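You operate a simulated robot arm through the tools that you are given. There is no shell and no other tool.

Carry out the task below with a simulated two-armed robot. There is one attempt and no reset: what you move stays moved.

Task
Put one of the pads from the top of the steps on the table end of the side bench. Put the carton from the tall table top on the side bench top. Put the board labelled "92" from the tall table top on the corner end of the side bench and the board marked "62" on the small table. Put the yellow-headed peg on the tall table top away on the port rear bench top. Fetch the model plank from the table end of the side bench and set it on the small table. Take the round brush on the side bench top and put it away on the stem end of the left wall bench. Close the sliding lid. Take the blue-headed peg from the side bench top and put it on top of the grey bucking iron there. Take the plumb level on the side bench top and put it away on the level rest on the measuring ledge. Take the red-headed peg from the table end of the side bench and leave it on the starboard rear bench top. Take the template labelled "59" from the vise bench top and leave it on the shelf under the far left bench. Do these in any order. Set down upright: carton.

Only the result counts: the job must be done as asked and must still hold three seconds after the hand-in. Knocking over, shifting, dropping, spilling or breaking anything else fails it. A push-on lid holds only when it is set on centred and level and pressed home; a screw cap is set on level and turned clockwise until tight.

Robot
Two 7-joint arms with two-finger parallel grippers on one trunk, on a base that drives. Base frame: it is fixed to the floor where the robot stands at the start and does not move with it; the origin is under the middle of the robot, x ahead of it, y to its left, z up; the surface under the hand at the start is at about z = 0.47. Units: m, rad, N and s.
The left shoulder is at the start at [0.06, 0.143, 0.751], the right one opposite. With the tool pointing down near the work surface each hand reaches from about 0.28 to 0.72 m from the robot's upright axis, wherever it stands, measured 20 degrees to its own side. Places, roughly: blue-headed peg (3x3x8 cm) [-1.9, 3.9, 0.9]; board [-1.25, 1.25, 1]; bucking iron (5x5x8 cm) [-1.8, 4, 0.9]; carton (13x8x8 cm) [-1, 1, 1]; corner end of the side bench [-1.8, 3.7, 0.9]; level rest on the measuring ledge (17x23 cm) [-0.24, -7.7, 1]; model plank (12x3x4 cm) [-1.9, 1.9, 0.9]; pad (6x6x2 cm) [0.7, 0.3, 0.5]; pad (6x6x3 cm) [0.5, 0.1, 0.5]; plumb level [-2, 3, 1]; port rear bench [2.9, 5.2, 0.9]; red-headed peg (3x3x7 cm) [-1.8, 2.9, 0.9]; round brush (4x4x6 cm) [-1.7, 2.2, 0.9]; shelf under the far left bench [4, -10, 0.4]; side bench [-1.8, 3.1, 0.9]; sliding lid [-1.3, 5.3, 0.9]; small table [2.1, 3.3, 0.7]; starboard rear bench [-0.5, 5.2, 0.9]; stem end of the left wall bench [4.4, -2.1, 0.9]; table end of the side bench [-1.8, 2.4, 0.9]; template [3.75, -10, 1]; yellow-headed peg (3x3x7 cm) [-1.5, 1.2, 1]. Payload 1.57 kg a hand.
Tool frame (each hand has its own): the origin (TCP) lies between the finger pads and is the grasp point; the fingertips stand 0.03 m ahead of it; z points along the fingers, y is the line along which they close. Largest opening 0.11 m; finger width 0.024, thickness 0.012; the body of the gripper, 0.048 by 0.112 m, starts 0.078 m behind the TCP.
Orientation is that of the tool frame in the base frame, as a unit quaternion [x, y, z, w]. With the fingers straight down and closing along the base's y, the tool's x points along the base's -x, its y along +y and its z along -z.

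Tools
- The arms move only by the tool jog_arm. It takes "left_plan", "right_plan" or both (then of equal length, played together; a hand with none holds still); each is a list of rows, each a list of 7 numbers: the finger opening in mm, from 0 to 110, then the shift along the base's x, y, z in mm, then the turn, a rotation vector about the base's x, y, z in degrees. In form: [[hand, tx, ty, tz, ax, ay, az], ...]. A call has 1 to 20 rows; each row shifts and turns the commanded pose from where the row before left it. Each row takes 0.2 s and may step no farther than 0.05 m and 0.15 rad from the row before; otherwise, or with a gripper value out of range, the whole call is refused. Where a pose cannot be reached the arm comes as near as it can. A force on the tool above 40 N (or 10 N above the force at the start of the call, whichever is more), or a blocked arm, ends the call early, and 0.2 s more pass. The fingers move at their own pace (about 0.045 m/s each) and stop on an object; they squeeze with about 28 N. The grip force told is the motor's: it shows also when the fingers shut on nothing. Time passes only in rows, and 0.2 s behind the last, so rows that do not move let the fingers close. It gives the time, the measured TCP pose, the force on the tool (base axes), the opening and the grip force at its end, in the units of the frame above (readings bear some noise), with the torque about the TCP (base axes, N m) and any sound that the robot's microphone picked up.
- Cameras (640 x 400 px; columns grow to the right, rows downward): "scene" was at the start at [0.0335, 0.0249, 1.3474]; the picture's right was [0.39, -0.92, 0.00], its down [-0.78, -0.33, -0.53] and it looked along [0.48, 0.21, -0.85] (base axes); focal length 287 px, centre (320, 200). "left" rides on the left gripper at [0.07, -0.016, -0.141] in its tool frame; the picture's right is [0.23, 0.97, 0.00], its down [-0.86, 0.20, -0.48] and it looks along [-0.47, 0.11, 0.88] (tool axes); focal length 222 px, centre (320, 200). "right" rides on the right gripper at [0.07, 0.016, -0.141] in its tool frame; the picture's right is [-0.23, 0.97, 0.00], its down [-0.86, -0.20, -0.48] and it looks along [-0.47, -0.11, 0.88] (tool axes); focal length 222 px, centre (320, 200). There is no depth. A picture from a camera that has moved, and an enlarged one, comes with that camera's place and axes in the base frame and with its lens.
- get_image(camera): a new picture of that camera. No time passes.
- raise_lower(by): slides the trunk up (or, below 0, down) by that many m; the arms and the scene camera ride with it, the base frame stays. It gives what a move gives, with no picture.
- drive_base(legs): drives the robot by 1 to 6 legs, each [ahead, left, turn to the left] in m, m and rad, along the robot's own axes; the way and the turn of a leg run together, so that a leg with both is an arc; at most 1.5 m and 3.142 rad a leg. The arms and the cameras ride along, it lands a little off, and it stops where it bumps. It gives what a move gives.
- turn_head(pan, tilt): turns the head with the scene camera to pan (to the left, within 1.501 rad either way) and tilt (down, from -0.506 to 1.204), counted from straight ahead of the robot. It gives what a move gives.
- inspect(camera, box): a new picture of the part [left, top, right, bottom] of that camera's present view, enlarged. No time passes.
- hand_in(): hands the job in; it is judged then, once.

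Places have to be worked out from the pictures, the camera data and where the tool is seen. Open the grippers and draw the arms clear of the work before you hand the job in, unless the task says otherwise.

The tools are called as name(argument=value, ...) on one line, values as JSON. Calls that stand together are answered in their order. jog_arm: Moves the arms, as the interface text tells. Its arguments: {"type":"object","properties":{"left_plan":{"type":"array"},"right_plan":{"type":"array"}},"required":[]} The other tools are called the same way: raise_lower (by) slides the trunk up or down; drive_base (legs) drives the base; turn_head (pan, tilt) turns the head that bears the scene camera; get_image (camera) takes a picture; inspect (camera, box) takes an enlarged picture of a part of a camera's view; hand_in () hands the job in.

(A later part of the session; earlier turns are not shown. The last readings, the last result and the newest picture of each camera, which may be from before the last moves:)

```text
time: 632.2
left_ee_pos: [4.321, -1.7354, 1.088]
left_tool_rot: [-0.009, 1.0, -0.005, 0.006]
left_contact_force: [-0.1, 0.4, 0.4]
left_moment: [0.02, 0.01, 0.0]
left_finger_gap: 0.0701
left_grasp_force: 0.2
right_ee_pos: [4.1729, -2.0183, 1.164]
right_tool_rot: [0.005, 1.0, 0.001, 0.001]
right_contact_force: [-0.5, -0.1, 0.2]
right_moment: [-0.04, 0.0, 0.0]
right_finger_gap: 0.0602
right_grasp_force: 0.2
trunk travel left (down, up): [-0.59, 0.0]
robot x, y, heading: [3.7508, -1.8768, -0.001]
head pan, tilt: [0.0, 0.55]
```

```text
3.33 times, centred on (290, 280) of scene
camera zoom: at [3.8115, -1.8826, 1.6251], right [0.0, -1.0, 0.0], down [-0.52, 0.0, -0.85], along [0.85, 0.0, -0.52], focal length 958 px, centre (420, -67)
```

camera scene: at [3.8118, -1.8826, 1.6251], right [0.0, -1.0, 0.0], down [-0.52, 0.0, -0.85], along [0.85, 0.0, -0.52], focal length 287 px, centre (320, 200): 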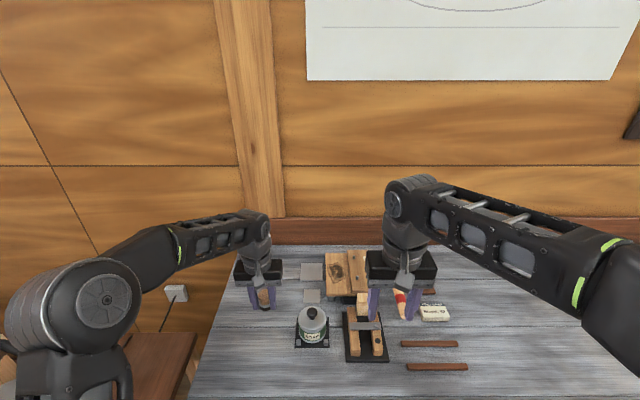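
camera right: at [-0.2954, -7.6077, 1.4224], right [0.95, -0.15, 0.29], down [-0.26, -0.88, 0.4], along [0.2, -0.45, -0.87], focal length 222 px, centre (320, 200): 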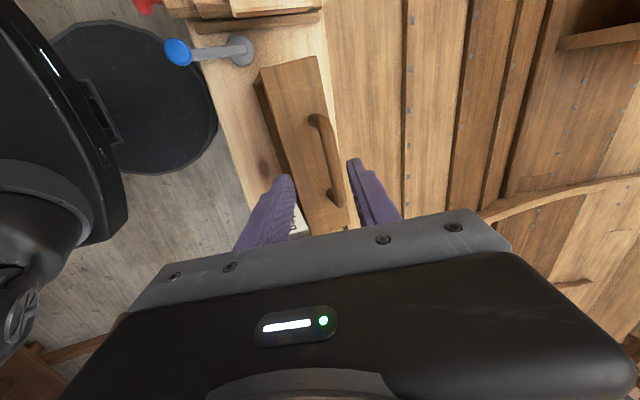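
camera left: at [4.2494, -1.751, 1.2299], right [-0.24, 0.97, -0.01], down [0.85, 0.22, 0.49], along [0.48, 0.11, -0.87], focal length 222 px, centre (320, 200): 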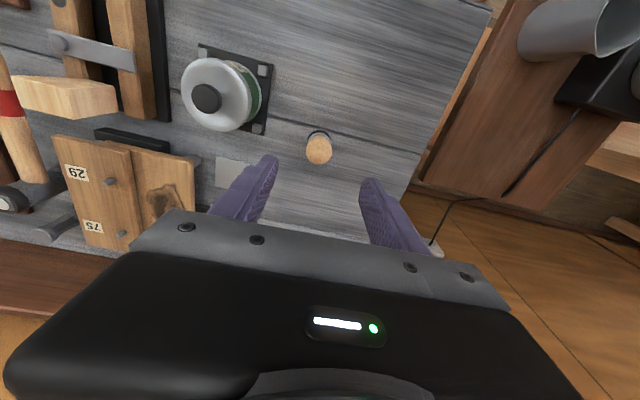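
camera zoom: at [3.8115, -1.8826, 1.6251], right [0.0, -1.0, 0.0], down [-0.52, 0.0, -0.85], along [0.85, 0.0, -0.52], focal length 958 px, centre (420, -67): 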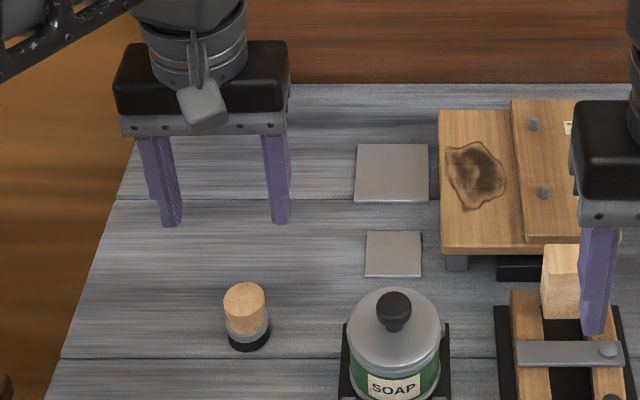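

The brush stands on the stem end. I retract, back off and turn down the left aisle toward the template.

jog_arm(left_plan=[[70, -45, 0, 15, 0, 0, 0], [70, -45, 0, 15, 0, 0, 0], [70, -45, 10, 0, 0, 0, 0], [70, -45, 10, 0, 0, 0, 0]])

drive_base(legs=[[-0.35, 0, 0], [0, 0, -1.57], [1.4, 0, 0], [1.3, 0, 0]])

turn_head(pan=0.0, tilt=0.35)

get_image(camera="scene")

```text
time: 633.2
left_ee_pos: [4.136, -1.7155, 1.1188]
left_tool_rot: [-0.008, 1.0, -0.005, 0.007]
left_contact_force: [-0.8, -0.2, -0.1]
left_moment: [-0.01, 0.0, -0.02]
left_finger_gap: 0.0702
left_grasp_force: 0.1
right_ee_pos: [4.1731, -2.0197, 1.1639]
right_tool_rot: [0.005, 1.0, 0.0, 0.0]
right_contact_force: [0.4, 0.3, 0.4]
right_moment: [0.02, -0.04, -0.01]
right_finger_gap: 0.0596
right_grasp_force: 0.1
trunk travel left (down, up): [-0.59, 0.0]
robot x, y, heading: [3.7536, -1.88, -0.0]
head pan, tilt: [0.0, 0.55]
```

```text
time: 652.1
left_ee_pos: [3.5006, -4.9723, 1.1191]
left_tool_rot: [0.705, 0.709, -0.008, 0.001]
left_contact_force: [0.4, 0.2, -0.8]
left_moment: [0.02, -0.02, -0.01]
left_finger_gap: 0.07
left_grasp_force: 0.1
right_ee_pos: [3.1963, -5.0037, 1.1638]
right_tool_rot: [0.715, 0.699, 0.0, 0.0]
right_contact_force: [0.0, -0.2, -0.1]
right_moment: [0.0, 0.02, 0.01]
right_finger_gap: 0.06
right_grasp_force: 0.0
trunk travel left (down, up): [-0.59, 0.0]
robot x, y, heading: [3.3402, -4.5872, -1.587]
head pan, tilt: [0.0, 0.55]
```

```text
time: 652.8
left_ee_pos: [3.5009, -4.9717, 1.1187]
left_tool_rot: [0.705, 0.709, -0.008, 0.001]
left_contact_force: [0.2, 0.2, 0.7]
left_moment: [0.0, 0.01, 0.01]
left_finger_gap: 0.0701
left_grasp_force: 0.1
right_ee_pos: [3.1966, -5.0046, 1.1633]
right_tool_rot: [0.714, 0.7, 0.0, 0.0]
right_contact_force: [0.2, 0.7, -0.1]
right_moment: [-0.03, -0.03, 0.01]
right_finger_gap: 0.0598
right_grasp_force: 0.0
trunk travel left (down, up): [-0.59, 0.0]
robot x, y, heading: [3.341, -4.5836, -1.586]
head pan, tilt: [0.0, 0.351]
```

```text
taken
camera scene: at [3.3383, -4.6496, 1.6433], right [-1.0, 0.01, 0.0], down [0.01, 0.34, -0.94], along [-0.01, -0.94, -0.34], focal length 287 px, centre (320, 200)
```

scene: 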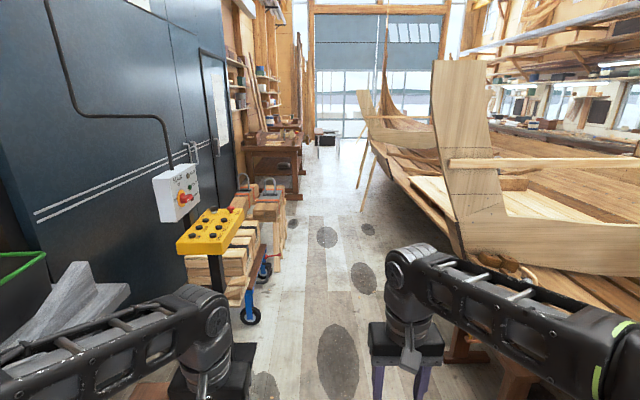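

The aisle passes between the cart with the yellow box (x≥3.6) and the boat (x≤2.5). I shift to x≈3.03 and go down to y≈-8.7.

drive_base(legs=[[0, -0.3, 0.015], [1.4, 0, 0], [1.4, 0, 0], [1.3, 0, 0]])

turn_head(pan=0.6, tilt=0.5)

get_image(camera="scene")

```text
time: 657.6
left_ee_pos: [3.2066, -5.3905, 1.1167]
left_tool_rot: [0.73, 0.683, -0.007, -0.001]
left_contact_force: [0.2, -0.9, -0.6]
left_moment: [0.12, 0.02, 0.01]
left_finger_gap: 0.0696
left_grasp_force: 0.0
right_ee_pos: [2.9011, -5.4028, 1.1615]
right_tool_rot: [0.738, 0.675, 0.001, -0.002]
right_contact_force: [0.1, -1.7, -1.5]
right_moment: [0.11, 0.03, -0.02]
right_finger_gap: 0.06
right_grasp_force: 0.0
trunk travel left (down, up): [-0.59, 0.0]
robot x, y, heading: [3.0746, -4.9871, -1.654]
head pan, tilt: [0.0, 0.351]
stopped in leg 2: the robot was blocked; the commanded pose is now the measured one
```

```text
time: 658.6
left_ee_pos: [3.2036, -5.386, 1.1212]
left_tool_rot: [0.73, 0.683, -0.008, 0.001]
left_contact_force: [0.5, 0.4, -0.3]
left_moment: [-0.02, 0.01, 0.03]
left_finger_gap: 0.0702
left_grasp_force: 0.2
right_ee_pos: [2.899, -5.3978, 1.1646]
right_tool_rot: [0.738, 0.674, 0.001, 0.001]
right_contact_force: [-0.3, -0.5, -0.1]
right_moment: [-0.04, -0.01, 0.0]
right_finger_gap: 0.0601
right_grasp_force: 0.1
trunk travel left (down, up): [-0.59, 0.0]
robot x, y, heading: [3.0736, -4.99, -1.659]
head pan, tilt: [0.6, 0.499]
```

```text
taken
camera scene: at [3.1185, -5.0403, 1.6297], right [-0.87, -0.49, 0.0], down [-0.24, 0.42, -0.88], along [0.43, -0.76, -0.48], focal length 287 px, centre (320, 200)
```

scene: 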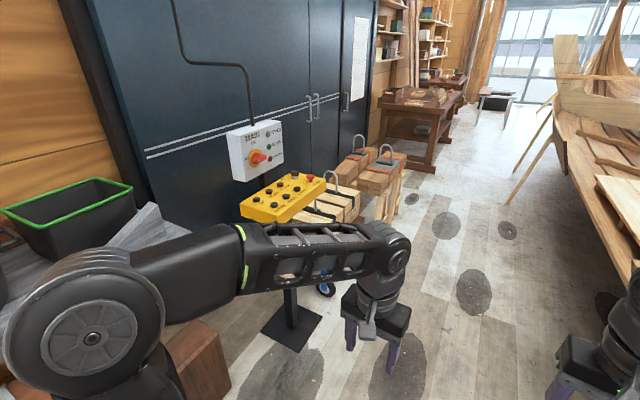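

The robot was blocked; I look to the right and below to find what it touched.

turn_head(pan=-0.8, tilt=0.8)

get_image(camera="scene")

get_image(camera="right")

get_image(camera="left")

```text
time: 660.2
left_ee_pos: [3.2038, -5.3845, 1.1206]
left_tool_rot: [0.731, 0.682, -0.009, 0.0]
left_contact_force: [-0.7, -0.1, -0.4]
left_moment: [0.0, 0.01, 0.01]
left_finger_gap: 0.0701
left_grasp_force: 0.1
right_ee_pos: [2.9, -5.397, 1.1638]
right_tool_rot: [0.739, 0.674, 0.001, 0.001]
right_contact_force: [0.1, -0.3, -0.5]
right_moment: [0.02, 0.01, -0.01]
right_finger_gap: 0.0598
right_grasp_force: 0.1
trunk travel left (down, up): [-0.59, 0.0]
robot x, y, heading: [3.0733, -4.9873, -1.653]
head pan, tilt: [-0.799, 0.799]
```

```text
taken
camera scene: at [3.0116, -5.0126, 1.6037], right [-0.63, 0.77, 0.0], down [0.55, 0.46, -0.7], along [-0.54, -0.44, -0.72], focal length 287 px, centre (320, 200)
```

scene: 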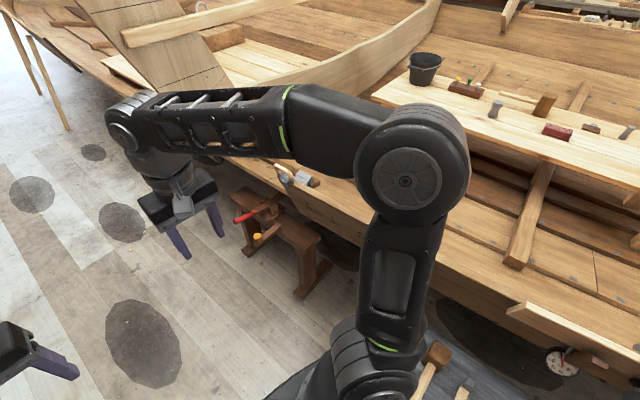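

```text
taken
camera right: at [2.92, -5.3292, 1.3048], right [0.95, -0.31, 0.0], down [-0.28, -0.83, 0.48], along [-0.15, -0.46, -0.88], focal length 222 px, centre (320, 200)
```

right: 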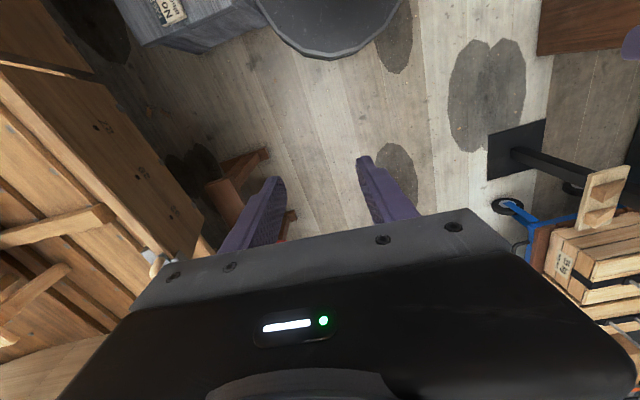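

```text
taken
camera left: at [3.1943, -5.3124, 1.2606], right [0.99, 0.16, -0.01], down [0.15, -0.86, 0.49], along [0.07, -0.48, -0.87], focal length 222 px, centre (320, 200)
```

left: 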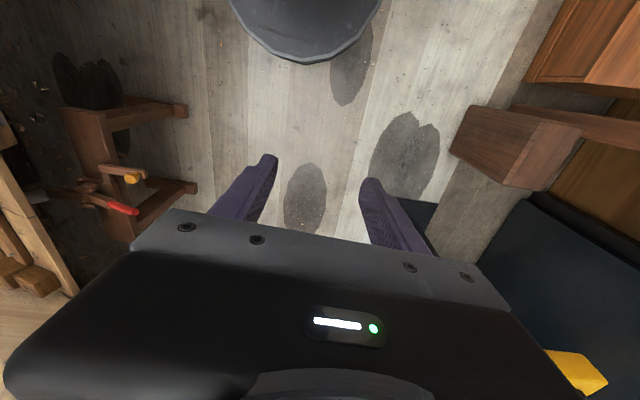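

The base's right side met the grey boat-side bench at x≈2.80. I move away to the left, straighten up, and check whether that bench shifted.

drive_base(legs=[[0, 0.12, 0], [0, 0, 0.08]])

turn_head(pan=-1.4, tilt=0.8)

get_image(camera="scene")

```text
time: 661.9
left_ee_pos: [3.3561, -5.3842, 1.1202]
left_tool_rot: [0.703, 0.711, -0.009, 0.001]
left_contact_force: [-0.5, -0.6, 0.2]
left_moment: [-0.01, 0.0, -0.02]
left_finger_gap: 0.0699
left_grasp_force: 0.1
right_ee_pos: [3.0536, -5.4205, 1.1634]
right_tool_rot: [0.712, 0.702, 0.0, 0.0]
right_contact_force: [0.7, -0.1, 1.0]
right_moment: [0.02, 0.02, -0.04]
right_finger_gap: 0.06
right_grasp_force: 0.1
trunk travel left (down, up): [-0.59, 0.0]
robot x, y, heading: [3.1946, -5.0015, -1.577]
head pan, tilt: [-0.799, 0.799]
```

```text
time: 662.9
left_ee_pos: [3.3544, -5.3843, 1.1197]
left_tool_rot: [0.702, 0.712, -0.009, 0.002]
left_contact_force: [0.5, 0.3, -0.4]
left_moment: [-0.01, -0.01, 0.01]
left_finger_gap: 0.0698
left_grasp_force: 0.1
right_ee_pos: [3.0523, -5.4204, 1.1634]
right_tool_rot: [0.711, 0.703, 0.001, 0.0]
right_contact_force: [0.1, 0.1, 0.1]
right_moment: [0.01, 0.0, 0.03]
right_finger_gap: 0.0599
right_grasp_force: 0.0
trunk travel left (down, up): [-0.59, 0.0]
robot x, y, heading: [3.1888, -4.9965, -1.581]
head pan, tilt: [-1.4, 0.799]
```

```text
taken
camera scene: at [3.1129, -4.9849, 1.6037], right [-0.16, 0.99, 0.0], down [0.71, 0.12, -0.7], along [-0.69, -0.11, -0.72], focal length 287 px, centre (320, 200)
```

scene: 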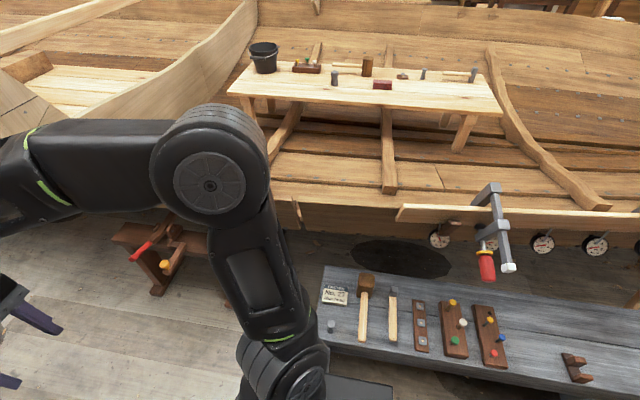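

The grey bench looks undisturbed (its edge is still straight). My elbows stick out about 0.5 m, too wide for this passage, so I stretch both hands forward to narrow the arms.

jog_arm(left_plan=[[70, -10, -45, 0, 0, 0, 0], [70, -10, -45, 0, 0, 0, 0], [70, -10, -45, 0, 0, 0, 0], [70, -10, -45, 0, 0, 0, 0], [70, 0, -20, 0, 0, 0, 0], [70, 0, 0, 0, 0, 0, 0]], right_plan=[[60, 5, -45, -10, 0, 0, 0], [60, 5, -45, -10, 0, 0, 0], [60, 5, -45, -10, 0, 0, 0], [60, 5, -40, -10, 0, 0, 0], [60, 0, 0, 0, 0, 0, 0], [60, 0, 0, 0, 0, 0, 0]])

turn_head(pan=0.0, tilt=0.5)

get_image(camera="scene")

```text
time: 664.3
left_ee_pos: [3.316, -5.5833, 1.1198]
left_tool_rot: [0.702, 0.712, -0.008, 0.001]
left_contact_force: [-0.3, 0.1, -0.2]
left_moment: [-0.01, 0.02, 0.02]
left_finger_gap: 0.0701
left_grasp_force: 0.0
right_ee_pos: [3.0714, -5.5764, 1.1289]
right_tool_rot: [0.712, 0.703, 0.0, 0.002]
right_contact_force: [1.1, -0.7, 0.0]
right_moment: [-0.01, 0.01, -0.01]
right_finger_gap: 0.0601
right_grasp_force: 0.0
right hand out of reach, approached as far as the arm can: row 4
trunk travel left (down, up): [-0.59, 0.0]
robot x, y, heading: [3.1936, -5.0043, -1.574]
head pan, tilt: [-1.4, 0.799]
```

```text
time: 665.8
left_ee_pos: [3.3158, -5.5842, 1.1208]
left_tool_rot: [0.703, 0.711, -0.008, 0.002]
left_contact_force: [0.4, -0.5, 1.2]
left_moment: [0.01, -0.02, 0.04]
left_finger_gap: 0.0701
left_grasp_force: 0.1
right_ee_pos: [3.071, -5.5767, 1.1302]
right_tool_rot: [0.711, 0.703, 0.0, 0.001]
right_contact_force: [0.2, 0.1, 0.6]
right_moment: [0.0, 0.02, -0.02]
right_finger_gap: 0.06
right_grasp_force: 0.0
trunk travel left (down, up): [-0.59, 0.0]
robot x, y, heading: [3.1912, -4.9991, -1.576]
head pan, tilt: [0.0, 0.499]
```

```text
taken
camera scene: at [3.1918, -5.0628, 1.6297], right [-1.0, 0.01, 0.0], down [0.0, 0.48, -0.88], along [-0.01, -0.88, -0.48], focal length 287 px, centre (320, 200)
```

scene: 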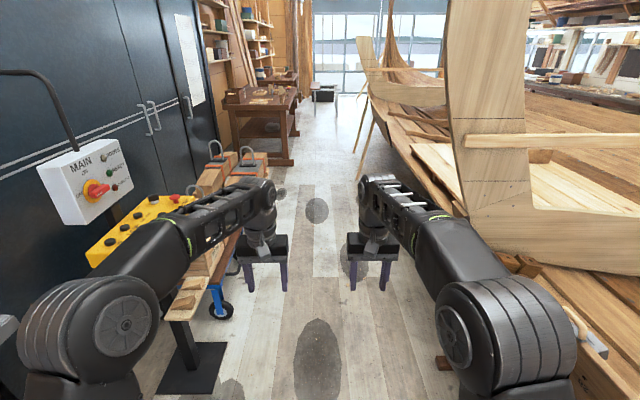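

The passage narrows to about 0.86 m at arm height, so I'll go through sideways: retract the hands, turn to face +x, and strafe along the aisle.

jog_arm(left_plan=[[70, 0, 45, 0, 0, 0, 0], [70, 0, 45, 0, 0, 0, 0], [70, 0, 45, 0, 0, 0, 0], [70, 0, 45, 10, 0, 0, 0], [70, 10, 45, 10, 0, 0, 0], [70, 10, 35, 0, 0, 0, 0]], right_plan=[[60, 0, 45, 0, 0, 0, 0], [60, 0, 45, 0, 0, 0, 0], [60, 0, 45, 0, 0, 0, 0], [60, 0, 45, 0, 0, 0, 0], [60, -10, 45, 0, 0, 0, 0], [60, -10, 35, 0, 0, 0, 0]])

get_image(camera="scene")

```text
time: 667.2
left_ee_pos: [3.3353, -5.3225, 1.1388]
left_tool_rot: [0.703, 0.711, -0.009, 0.002]
left_contact_force: [-0.5, 0.0, 0.5]
left_moment: [-0.03, 0.01, -0.02]
left_finger_gap: 0.0698
left_grasp_force: 0.1
right_ee_pos: [3.0505, -5.3114, 1.1306]
right_tool_rot: [0.711, 0.703, 0.0, 0.002]
right_contact_force: [0.1, 0.6, 0.6]
right_moment: [-0.04, 0.0, 0.02]
right_finger_gap: 0.0601
right_grasp_force: 0.1
trunk travel left (down, up): [-0.59, 0.0]
robot x, y, heading: [3.1943, -4.9989, -1.579]
head pan, tilt: [0.0, 0.499]
```

```text
taken
camera scene: at [3.1917, -5.0606, 1.6298], right [-1.0, 0.01, 0.0], down [0.0, 0.48, -0.88], along [-0.01, -0.88, -0.48], focal length 287 px, centre (320, 200)
```

scene: 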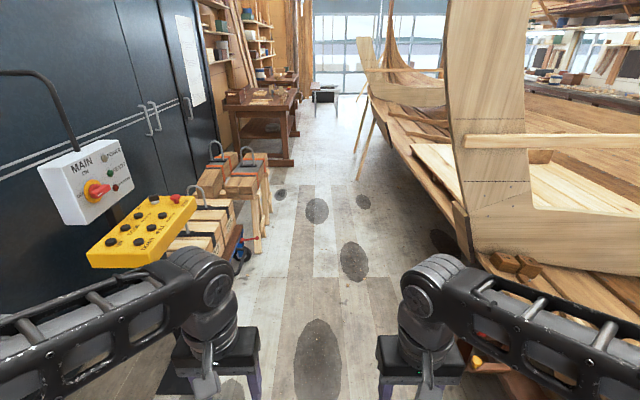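

drive_base(legs=[[0, 0, 1.577]])

turn_head(pan=-1.0, tilt=0.6)

get_image(camera="scene")

```text
time: 671.5
left_ee_pos: [3.5129, -4.8466, 1.1395]
left_tool_rot: [-0.02, 1.0, -0.005, 0.007]
left_contact_force: [-0.4, -0.5, -0.2]
left_moment: [0.0, 0.03, -0.03]
left_finger_gap: 0.0698
left_grasp_force: 0.0
right_ee_pos: [3.5105, -5.1326, 1.1292]
right_tool_rot: [-0.007, 1.0, 0.001, 0.0]
right_contact_force: [0.3, -0.7, -0.3]
right_moment: [0.03, -0.01, 0.01]
right_finger_gap: 0.0601
right_grasp_force: 0.1
trunk travel left (down, up): [-0.59, 0.0]
robot x, y, heading: [3.1894, -4.9977, 0.023]
head pan, tilt: [0.0, 0.499]
```

```text
time: 672.8
left_ee_pos: [3.5119, -4.8475, 1.1398]
left_tool_rot: [-0.021, 1.0, -0.006, 0.007]
left_contact_force: [-0.6, 0.2, 0.6]
left_moment: [-0.01, 0.0, -0.03]
left_finger_gap: 0.0702
left_grasp_force: 0.1
right_ee_pos: [3.51, -5.1329, 1.1297]
right_tool_rot: [-0.007, 1.0, 0.0, 0.0]
right_contact_force: [-0.1, 0.1, 0.0]
right_moment: [0.0, 0.01, 0.0]
right_finger_gap: 0.0601
right_grasp_force: 0.1
trunk travel left (down, up): [-0.59, 0.0]
robot x, y, heading: [3.189, -5.0001, 0.018]
head pan, tilt: [-1.0, 0.6]
```

```text
taken
camera scene: at [3.2117, -5.0755, 1.6206], right [-0.83, -0.56, 0.0], down [-0.32, 0.47, -0.83], along [0.46, -0.68, -0.56], focal length 287 px, centre (320, 200)
```

scene: 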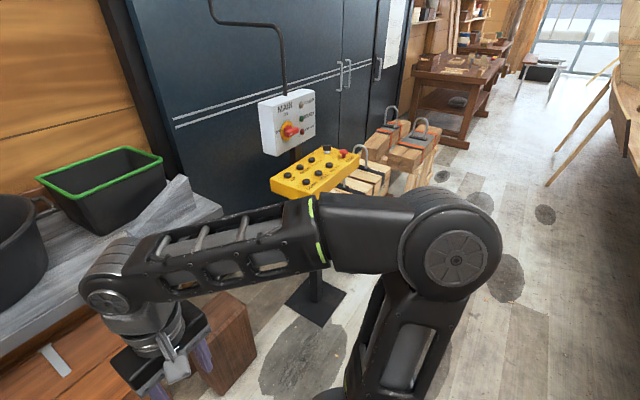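

drive_base(legs=[[0, -0.45, -0.018], [-0.2, 0, 0], [0, -0.8, 0]])

get_image(camera="scene")

get_image(camera="right")

```text
time: 680.6
left_ee_pos: [3.319, -6.1085, 1.1383]
left_tool_rot: [-0.003, 1.0, -0.004, 0.007]
left_contact_force: [0.1, -0.1, -0.2]
left_moment: [0.01, -0.01, 0.02]
left_finger_gap: 0.0698
left_grasp_force: 0.0
right_ee_pos: [3.307, -6.3949, 1.1295]
right_tool_rot: [0.009, 1.0, 0.0, 0.0]
right_contact_force: [0.1, -0.5, 0.0]
right_moment: [0.0, -0.02, -0.01]
right_finger_gap: 0.06
right_grasp_force: 0.1
trunk travel left (down, up): [-0.59, 0.0]
robot x, y, heading: [2.9924, -6.2475, -0.009]
head pan, tilt: [-1.0, 0.6]
```

```text
taken
camera scene: at [3.011, -6.3274, 1.6206], right [-0.85, -0.53, 0.0], down [-0.3, 0.48, -0.82], along [0.44, -0.7, -0.57], focal length 287 px, centre (320, 200)
```

scene: 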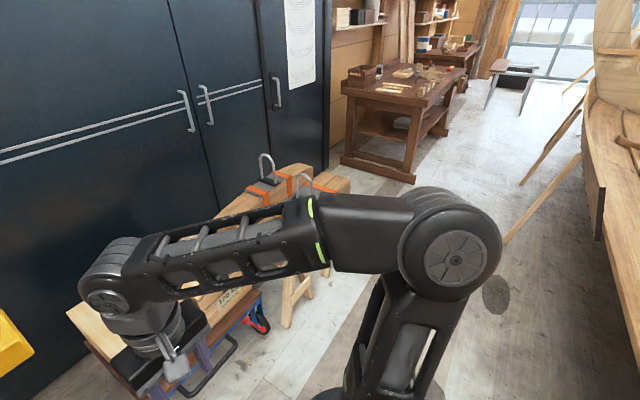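

```text
taken
camera right: at [3.2364, -6.3765, 1.2702], right [0.24, 0.97, 0.0], down [0.85, -0.22, 0.48], along [0.46, -0.12, -0.88], focal length 222 px, centre (320, 200)
```

right: 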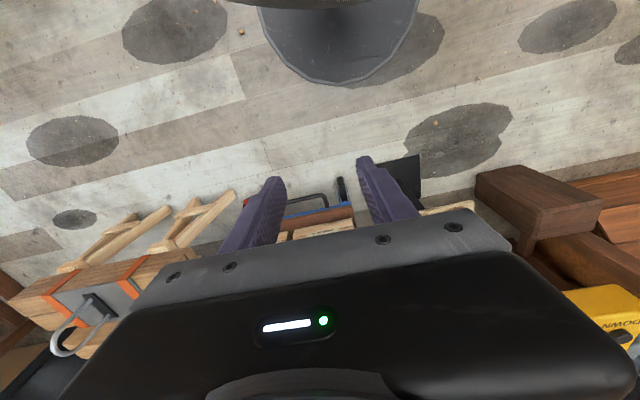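

The blocks on the next sawhorses begin near x≈3.42; I draw both hands 3 cm closer and back 3 cm before continuing sideways.

jog_arm(left_plan=[[70, -28, 0, 20, 0, 0, 0], [70, 0, 0, 0, 0, 0, 0]], right_plan=[[60, -28, 0, 25, 0, 0, 0], [60, 0, 0, 0, 0, 0, 0]])

drive_base(legs=[[-0.03, 0, 0.008], [0, -0.7, 0]])

get_image(camera="scene")

get_image(camera="right")

```text
time: 681.2
left_ee_pos: [3.292, -6.1094, 1.158]
left_tool_rot: [-0.003, 1.0, -0.005, 0.006]
left_contact_force: [0.6, 0.5, -0.8]
left_moment: [0.02, 0.02, 0.0]
left_finger_gap: 0.0702
left_grasp_force: 0.1
right_ee_pos: [3.2828, -6.3934, 1.1544]
right_tool_rot: [0.009, 1.0, 0.001, 0.0]
right_contact_force: [-0.2, -0.2, -1.0]
right_moment: [0.03, 0.02, 0.01]
right_finger_gap: 0.06
right_grasp_force: 0.0
trunk travel left (down, up): [-0.59, 0.0]
robot x, y, heading: [2.9898, -6.2471, -0.011]
head pan, tilt: [-1.0, 0.6]
```

```text
time: 685.5
left_ee_pos: [3.2554, -6.8247, 1.1586]
left_tool_rot: [-0.003, 1.0, -0.004, 0.007]
left_contact_force: [-0.4, 0.2, -0.8]
left_moment: [0.01, 0.01, -0.04]
left_finger_gap: 0.07
left_grasp_force: 0.2
right_ee_pos: [3.2447, -7.1095, 1.1544]
right_tool_rot: [0.011, 1.0, 0.001, -0.001]
right_contact_force: [-0.6, 0.4, 0.0]
right_moment: [-0.02, 0.0, 0.02]
right_finger_gap: 0.0599
right_grasp_force: 0.1
trunk travel left (down, up): [-0.59, 0.0]
robot x, y, heading: [2.9565, -6.9619, -0.015]
head pan, tilt: [-1.0, 0.6]
```

```text
taken
camera scene: at [2.9747, -7.0417, 1.6206], right [-0.85, -0.53, 0.0], down [-0.3, 0.48, -0.82], along [0.44, -0.7, -0.57], focal length 287 px, centre (320, 200)
```

scene: 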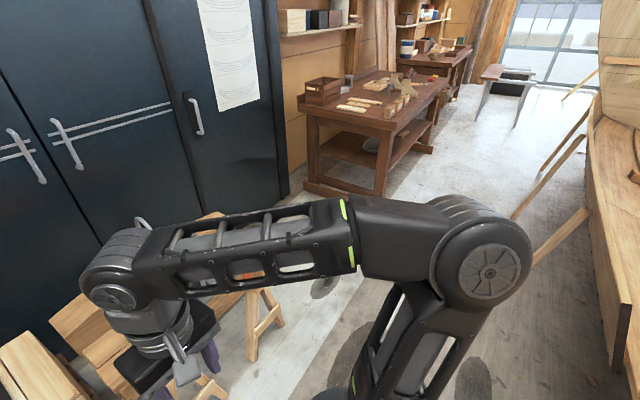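

```text
taken
camera right: at [3.1732, -7.0915, 1.2955], right [0.25, 0.97, 0.0], down [0.85, -0.22, 0.48], along [0.46, -0.12, -0.88], focal length 222 px, centre (320, 200)
```

right: 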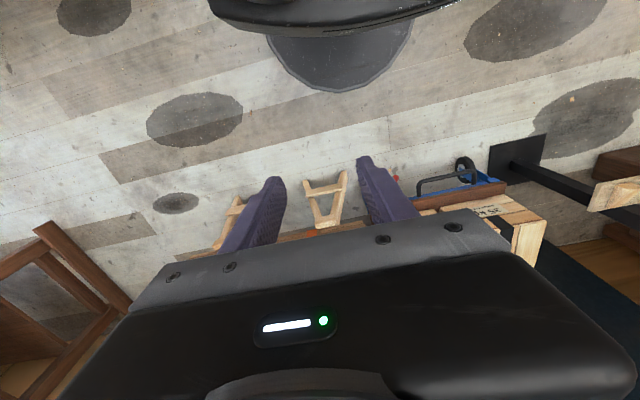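

The target bench spans x≈3.62–4.4, y≈-9.07…-10.86. I keep strafing down to y≈-9.8.

drive_base(legs=[[0, -1.4, 0.014], [0.05, 0, 0], [0, -1.4, 0]])

turn_head(pan=0.0, tilt=0.55)

get_image(camera="scene")

```text
time: 699.7
left_ee_pos: [3.3602, -9.6253, 1.1589]
left_tool_rot: [-0.033, 0.999, -0.004, 0.008]
left_contact_force: [0.1, 0.7, 1.0]
left_moment: [0.01, 0.01, -0.01]
left_finger_gap: 0.0698
left_grasp_force: 0.1
right_ee_pos: [3.3666, -9.9111, 1.1552]
right_tool_rot: [-0.021, 1.0, 0.0, 0.0]
right_contact_force: [0.1, 0.2, 0.4]
right_moment: [-0.01, -0.01, 0.0]
right_finger_gap: 0.0601
right_grasp_force: 0.0
trunk travel left (down, up): [-0.59, 0.0]
robot x, y, heading: [3.0709, -9.7806, 0.05]
head pan, tilt: [-1.0, 0.6]
```

```text
time: 701.0
left_ee_pos: [3.3598, -9.6247, 1.1581]
left_tool_rot: [-0.033, 0.999, -0.005, 0.008]
left_contact_force: [-0.2, -0.1, -0.1]
left_moment: [0.0, 0.0, 0.01]
left_finger_gap: 0.0702
left_grasp_force: 0.1
right_ee_pos: [3.3663, -9.9089, 1.1548]
right_tool_rot: [-0.021, 1.0, 0.001, 0.0]
right_contact_force: [-0.4, 0.9, 0.2]
right_moment: [-0.01, 0.03, 0.01]
right_finger_gap: 0.0599
right_grasp_force: 0.1
trunk travel left (down, up): [-0.59, 0.0]
robot x, y, heading: [3.0716, -9.7848, 0.049]
head pan, tilt: [0.0, 0.55]
```

```text
taken
camera scene: at [3.1316, -9.7821, 1.6251], right [0.05, -1.0, 0.0], down [-0.52, -0.02, -0.85], along [0.85, 0.04, -0.52], focal length 287 px, centre (320, 200)
```

scene: 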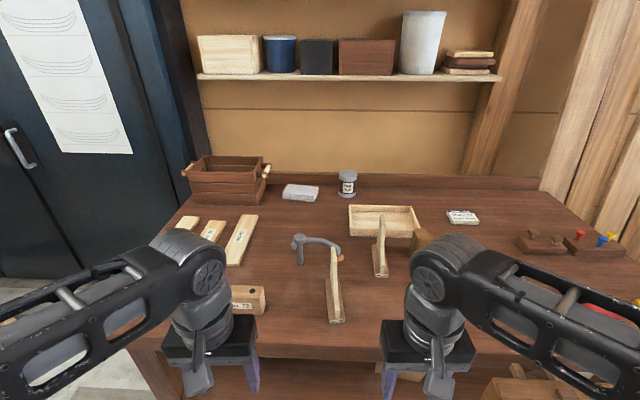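

inspect(camera="scene", box=[160, 195, 300, 325])

inspect(camera="scene", box=[280, 195, 440, 335])

get_image(camera="right")

get_image(camera="left")

```text
3.08 times, centred on (230, 260) of scene
camera zoom: at [3.1316, -9.7821, 1.6251], right [0.05, -1.0, 0.0], down [-0.52, -0.02, -0.85], along [0.85, 0.04, -0.52], focal length 884 px, centre (597, 15)
```

zoom: 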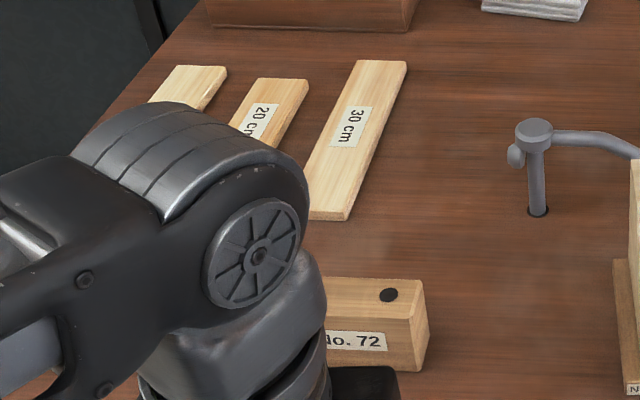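

```text
2.86 times, centred on (360, 265) of scene
camera zoom: at [3.1316, -9.7821, 1.6251], right [0.05, -1.0, 0.0], down [-0.52, -0.02, -0.85], along [0.85, 0.04, -0.52], focal length 821 px, centre (206, 14)
```

zoom: 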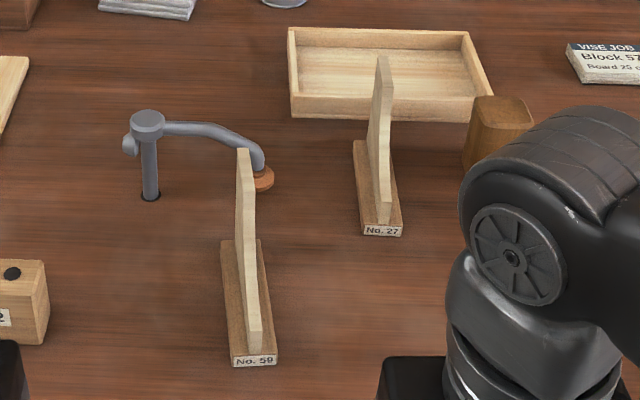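

```text
taken
camera right: at [3.2945, -9.896, 1.2955], right [0.19, 0.98, 0.0], down [0.86, -0.16, 0.48], along [0.47, -0.09, -0.88], focal length 222 px, centre (320, 200)
```

right: 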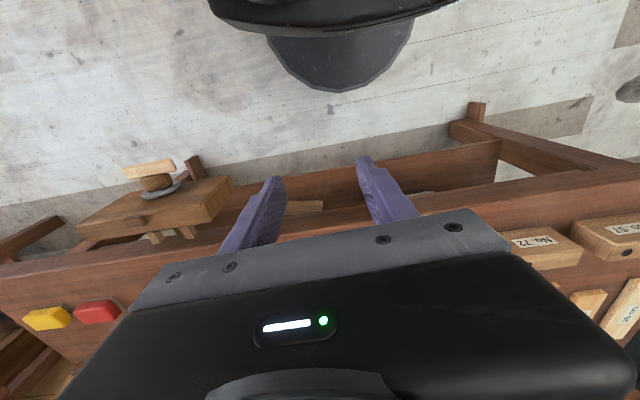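

```text
taken
camera left: at [3.2898, -9.6435, 1.2985], right [-0.29, 0.96, -0.01], down [0.83, 0.26, 0.49], along [0.47, 0.13, -0.87], focal length 222 px, centre (320, 200)
```

left: 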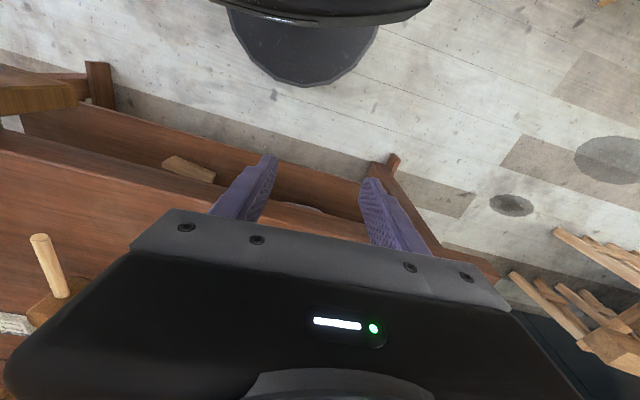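

Template No. 59 is an upright plate on a foot, base x≈3.68–3.84 at y≈-9.80, back top z≈1.02. Before gripping, I want to see the shelf under the bench, so I lower the trunk and look.

raise_lower(by=-0.45)

turn_head(pan=0.0, tilt=0.6)

get_image(camera="scene")

get_image(camera="right")

```text
refused: -0.45 is not a number from -0.4 to 0.4
```

```text
time: 701.6
left_ee_pos: [3.3607, -9.6234, 1.1598]
left_tool_rot: [-0.033, 0.999, -0.004, 0.007]
left_contact_force: [0.6, 0.0, -0.1]
left_moment: [-0.02, -0.01, -0.01]
left_finger_gap: 0.0701
left_grasp_force: 0.0
right_ee_pos: [3.366, -9.911, 1.1537]
right_tool_rot: [-0.021, 1.0, 0.001, 0.0]
right_contact_force: [-0.1, -0.1, -1.1]
right_moment: [0.04, 0.04, 0.01]
right_finger_gap: 0.06
right_grasp_force: 0.0
trunk travel left (down, up): [-0.59, 0.0]
robot x, y, heading: [3.0722, -9.7833, 0.048]
head pan, tilt: [0.0, 0.6]
```

```text
taken
camera scene: at [3.1301, -9.782, 1.6206], right [0.05, -1.0, 0.0], down [-0.56, -0.03, -0.83], along [0.82, 0.04, -0.56], focal length 287 px, centre (320, 200)
```

scene: 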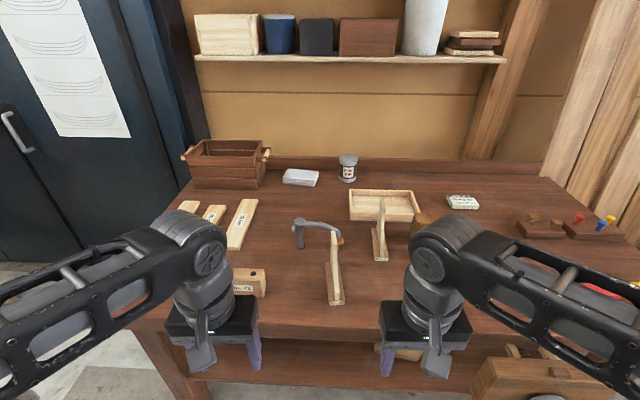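

```text
taken
camera right: at [3.2945, -9.8959, 1.2955], right [0.19, 0.98, 0.0], down [0.86, -0.16, 0.48], along [0.47, -0.09, -0.88], focal length 222 px, centre (320, 200)
```

right: 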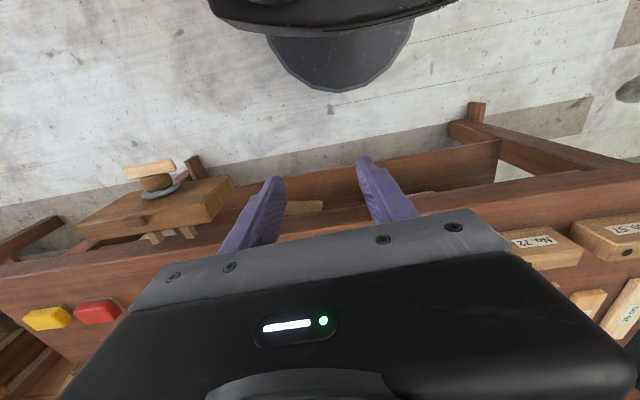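

raise_lower(by=-0.4)

get_image(camera="scene")

get_image(camera="right")

```text
time: 705.4
left_ee_pos: [3.3599, -9.6236, 0.7576]
left_tool_rot: [-0.034, 0.999, -0.004, 0.007]
left_contact_force: [-0.4, -0.3, -0.3]
left_moment: [0.0, -0.02, 0.0]
left_finger_gap: 0.0698
left_grasp_force: 0.2
right_ee_pos: [3.3663, -9.9097, 0.7547]
right_tool_rot: [-0.021, 1.0, 0.001, 0.0]
right_contact_force: [-0.5, 0.2, 0.2]
right_moment: [-0.01, 0.01, 0.01]
right_finger_gap: 0.0601
right_grasp_force: 0.1
trunk travel left (down, up): [-0.19, 0.4]
robot x, y, heading: [3.0705, -9.783, 0.048]
head pan, tilt: [0.0, 0.6]
```

```text
taken
camera scene: at [3.1301, -9.782, 1.2206], right [0.05, -1.0, 0.0], down [-0.56, -0.03, -0.83], along [0.82, 0.04, -0.56], focal length 287 px, centre (320, 200)
```

scene: 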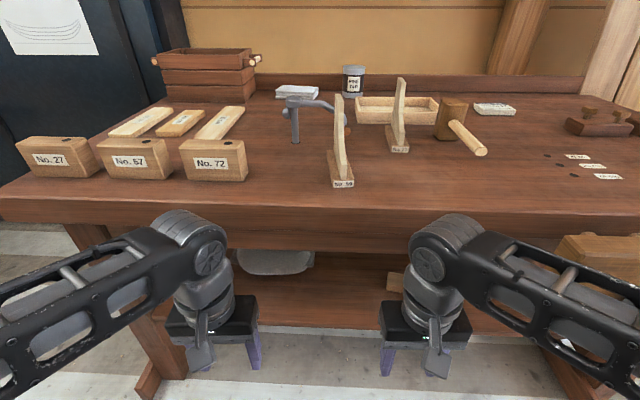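

```text
taken
camera right: at [3.2945, -9.8959, 0.8956], right [0.19, 0.98, 0.0], down [0.86, -0.16, 0.48], along [0.47, -0.09, -0.88], focal length 222 px, centre (320, 200)
```

right: 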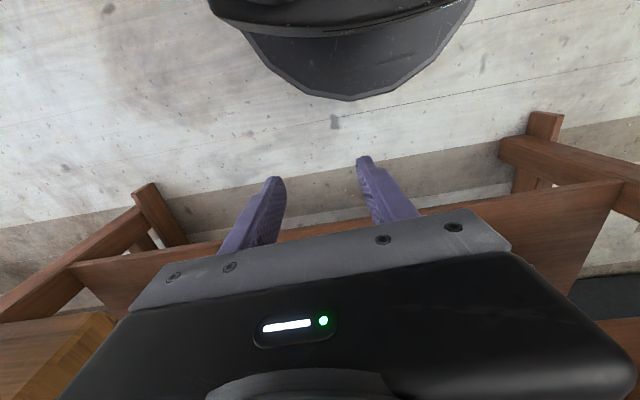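

I enlarge the template and the shelf from this height.

inspect(camera="scene", box=[270, 60, 430, 200])

inspect(camera="scene", box=[200, 220, 440, 380])

```text
2.86 times, centred on (350, 130) of scene
camera zoom: at [3.1301, -9.782, 1.2206], right [0.05, -1.0, 0.0], down [-0.56, -0.03, -0.83], along [0.82, 0.04, -0.56], focal length 821 px, centre (234, 400)
```

zoom: 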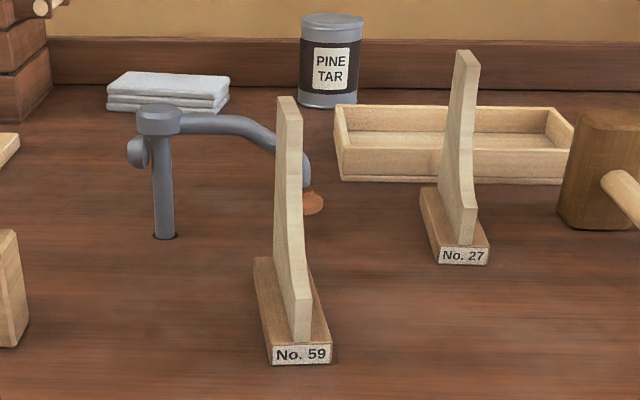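

```text
2.50 times, centred on (320, 300) of scene
camera zoom: at [3.1301, -9.782, 1.2206], right [0.05, -1.0, 0.0], down [-0.56, -0.03, -0.83], along [0.82, 0.04, -0.56], focal length 719 px, centre (320, -50)
```

zoom: 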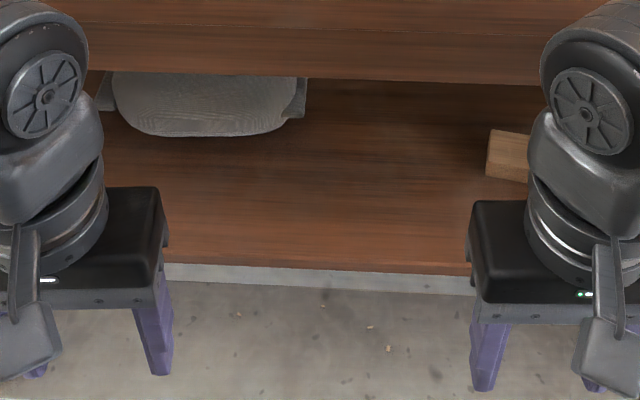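

Plan: grip the plate with the right tool pitched 60° forward, so the same arm pose can later slide the template onto the shelf. I raise the trunk again and position the base.

raise_lower(by=0.4)

drive_base(legs=[[0, 0.08, -0.02], [0.07, 0, 0]])

jog_arm(right_plan=[[60, 35, 0, 0, 0, -7.5, 0], [60, 35, 0, 0, 0, -7.5, 0], [60, 35, 0, 0, 0, -7.5, 0], [60, 25, 0, 0, 0, -7.5, 0], [60, 15, 0, 0, 0, -7.5, 0], [60, 10, 0, 0, 0, -7.5, 0], [60, 0, 0, 0, 0, -7.5, 0], [60, 0, 0, 0, 0, -7.5, 0], [60, 0, 0, 0, 0, 0, 0]])

get_image(camera="scene")

get_image(camera="right")

```text
time: 709.3
left_ee_pos: [3.359, -9.6232, 1.1574]
left_tool_rot: [-0.033, 0.999, -0.005, 0.007]
left_contact_force: [-0.3, -0.1, -0.4]
left_moment: [0.01, -0.01, 0.01]
left_finger_gap: 0.0699
left_grasp_force: 0.1
right_ee_pos: [3.3671, -9.9105, 1.154]
right_tool_rot: [-0.02, 1.0, 0.001, 0.0]
right_contact_force: [-0.6, -0.5, 0.3]
right_moment: [0.02, 0.01, -0.02]
right_finger_gap: 0.0601
right_grasp_force: 0.1
trunk travel left (down, up): [-0.59, 0.0]
robot x, y, heading: [3.0721, -9.7838, 0.047]
head pan, tilt: [0.0, 0.6]
```

```text
time: 710.9
left_ee_pos: [3.4302, -9.5464, 1.1583]
left_tool_rot: [-0.024, 1.0, -0.005, 0.006]
left_contact_force: [0.4, 0.1, 0.1]
left_moment: [-0.04, 0.02, -0.01]
left_finger_gap: 0.07
left_grasp_force: 0.0
right_ee_pos: [3.4319, -9.8323, 1.1544]
right_tool_rot: [-0.012, 1.0, 0.002, 0.0]
right_contact_force: [1.1, -0.5, 0.3]
right_moment: [0.04, 0.07, -0.03]
right_finger_gap: 0.06
right_grasp_force: 0.0
trunk travel left (down, up): [-0.59, 0.0]
robot x, y, heading: [3.1331, -9.7023, 0.027]
head pan, tilt: [0.0, 0.6]
```

```text
time: 712.9
left_ee_pos: [3.4284, -9.5474, 1.1578]
left_tool_rot: [-0.025, 1.0, -0.006, 0.007]
left_contact_force: [0.5, -0.7, -0.8]
left_moment: [-0.04, -0.02, 0.0]
left_finger_gap: 0.0701
left_grasp_force: 0.0
right_ee_pos: [3.6047, -9.8228, 1.1704]
right_tool_rot: [-0.011, 0.866, -0.005, 0.5]
right_contact_force: [-0.7, 0.0, 0.1]
right_moment: [-0.03, 0.01, -0.01]
right_finger_gap: 0.0602
right_grasp_force: 0.1
right hand out of reach, approached as far as the arm can: row 8
trunk travel left (down, up): [-0.59, 0.0]
robot x, y, heading: [3.1355, -9.7038, 0.03]
head pan, tilt: [0.0, 0.6]
```

```text
taken
camera scene: at [3.1955, -9.7004, 1.6206], right [0.03, -1.0, 0.0], down [-0.56, -0.02, -0.83], along [0.82, 0.02, -0.56], focal length 287 px, centre (320, 200)
```

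scene: 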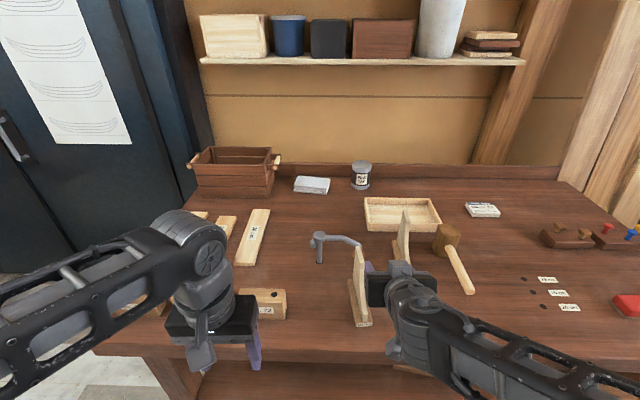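

```text
taken
camera right: at [3.4463, -9.8089, 1.1805], right [0.1, 0.98, 0.18], down [0.02, -0.18, 0.98], along [0.99, -0.1, -0.03], focal length 222 px, centre (320, 200)
```

right: 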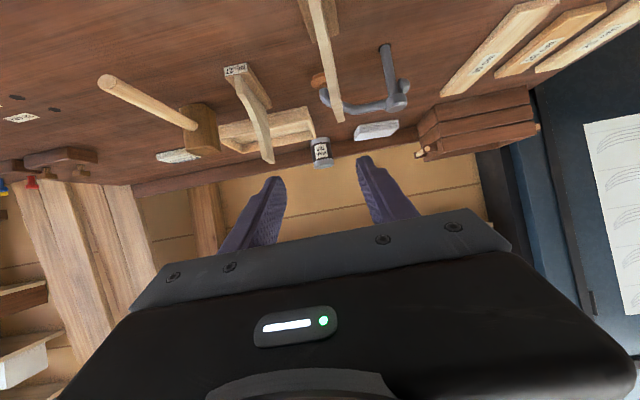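

The plate runs from about (3.72, -9.806) to (3.83, -9.791), yaw ≈+6°. I turn the tool +6° and move to a pre-grasp point in front of and above the plate.

jog_arm(right_plan=[[55, 20, 6, -20, 0, 0, 6], [55, 27, 6, -36, 0, 0, 0], [55, 27, 6, -36, 0, 0, 0], [55, 27, 6, -36, 0, 0, 0], [55, 0, 0, 0, 0, 0, 0]])

get_image(camera="right")

inspect(camera="scene", box=[300, 200, 460, 340])

```text
time: 714.1
left_ee_pos: [3.4281, -9.5469, 1.1579]
left_tool_rot: [-0.025, 1.0, -0.005, 0.007]
left_contact_force: [-0.7, -1.1, 0.2]
left_moment: [0.02, -0.04, -0.03]
left_finger_gap: 0.0702
left_grasp_force: 0.1
right_ee_pos: [3.7058, -9.8015, 1.0421]
right_tool_rot: [-0.056, 0.864, 0.021, 0.5]
right_contact_force: [-0.2, 0.0, -0.7]
right_moment: [0.01, 0.01, 0.01]
right_finger_gap: 0.0551
right_grasp_force: 0.0
trunk travel left (down, up): [-0.59, 0.0]
robot x, y, heading: [3.1363, -9.6988, 0.022]
head pan, tilt: [0.0, 0.6]
```

```text
taken
camera right: at [3.5462, -9.8017, 1.0502], right [0.0, 0.98, 0.18], down [0.03, -0.18, 0.98], along [1.0, 0.01, -0.03], focal length 222 px, centre (320, 200)
```

right: 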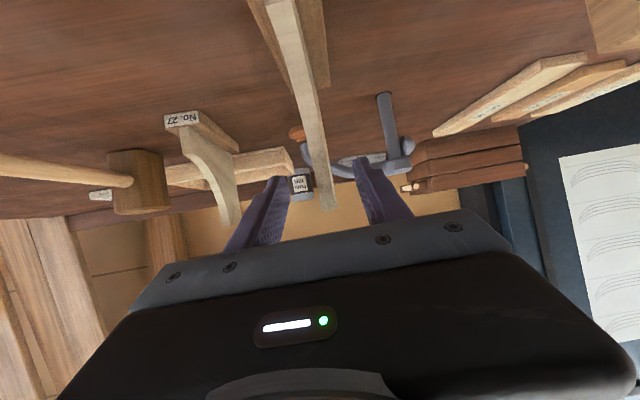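

```text
2.86 times, centred on (380, 270) of scene
camera zoom: at [3.1952, -9.7001, 1.6206], right [0.03, -1.0, 0.0], down [-0.56, -0.02, -0.83], along [0.83, 0.02, -0.56], focal length 821 px, centre (149, 0)
```

zoom: 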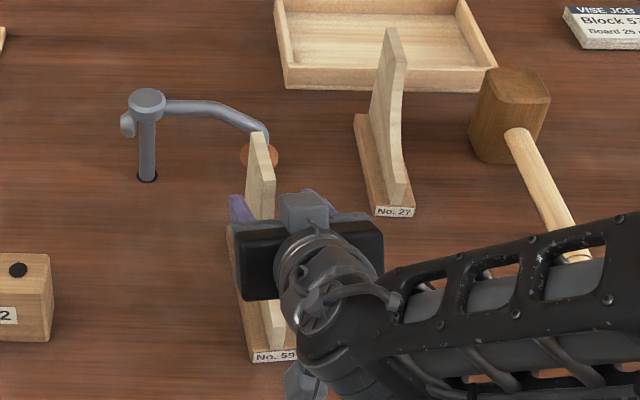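

The plate lies centred between the fingers. I lower 3 cm, then advance along the tool axis over the plate.

jog_arm(right_plan=[[55, 0, 4, -30, 0, 0, 0], [55, 32, 3, -20, 0, 0, 0], [55, 32, 3, -20, 0, 0, 0], [55, 0, 0, 0, 0, 0, 0]])

get_image(camera="right")

inspect(camera="scene", box=[320, 220, 440, 330])

```text
time: 715.1
left_ee_pos: [3.4292, -9.5472, 1.1574]
left_tool_rot: [-0.024, 1.0, -0.006, 0.008]
left_contact_force: [-1.0, 0.4, 0.4]
left_moment: [0.02, -0.03, -0.01]
left_finger_gap: 0.0698
left_grasp_force: 0.0
right_ee_pos: [3.7704, -9.7906, 0.9715]
right_tool_rot: [-0.056, 0.864, 0.021, 0.501]
right_contact_force: [0.2, -0.2, 0.2]
right_moment: [0.02, -0.02, 0.0]
right_finger_gap: 0.0549
right_grasp_force: 0.0
trunk travel left (down, up): [-0.59, 0.0]
robot x, y, heading: [3.1371, -9.7022, 0.028]
head pan, tilt: [0.0, 0.6]
```

```text
taken
camera right: at [3.611, -9.7916, 0.9816], right [0.0, 0.98, 0.18], down [0.03, -0.18, 0.98], along [1.0, 0.01, -0.03], focal length 222 px, centre (320, 200)
```

right: 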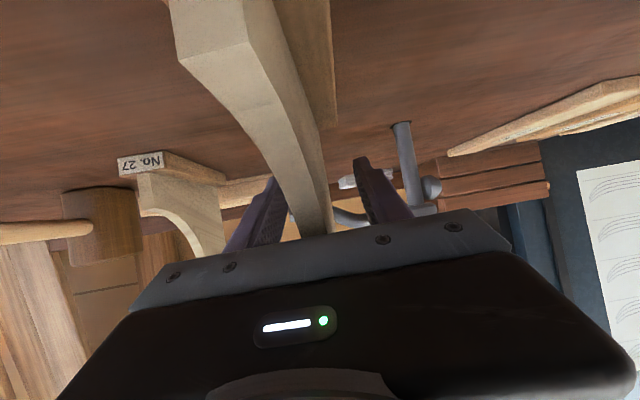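

```text
3.64 times, centred on (380, 275) of scene
camera zoom: at [3.1957, -9.6999, 1.6206], right [0.03, -1.0, 0.0], down [-0.56, -0.02, -0.83], along [0.82, 0.02, -0.56], focal length 1045 px, centre (102, -73)
```

zoom: 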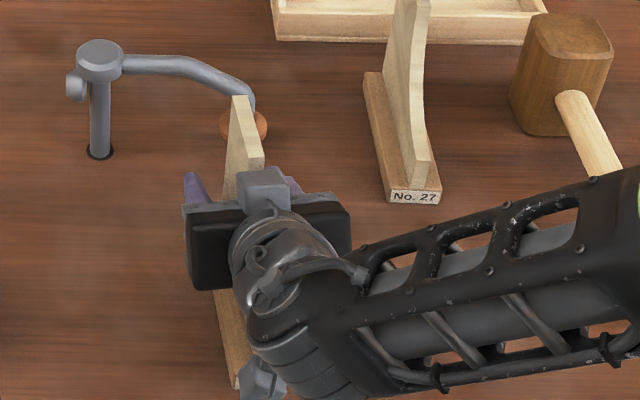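

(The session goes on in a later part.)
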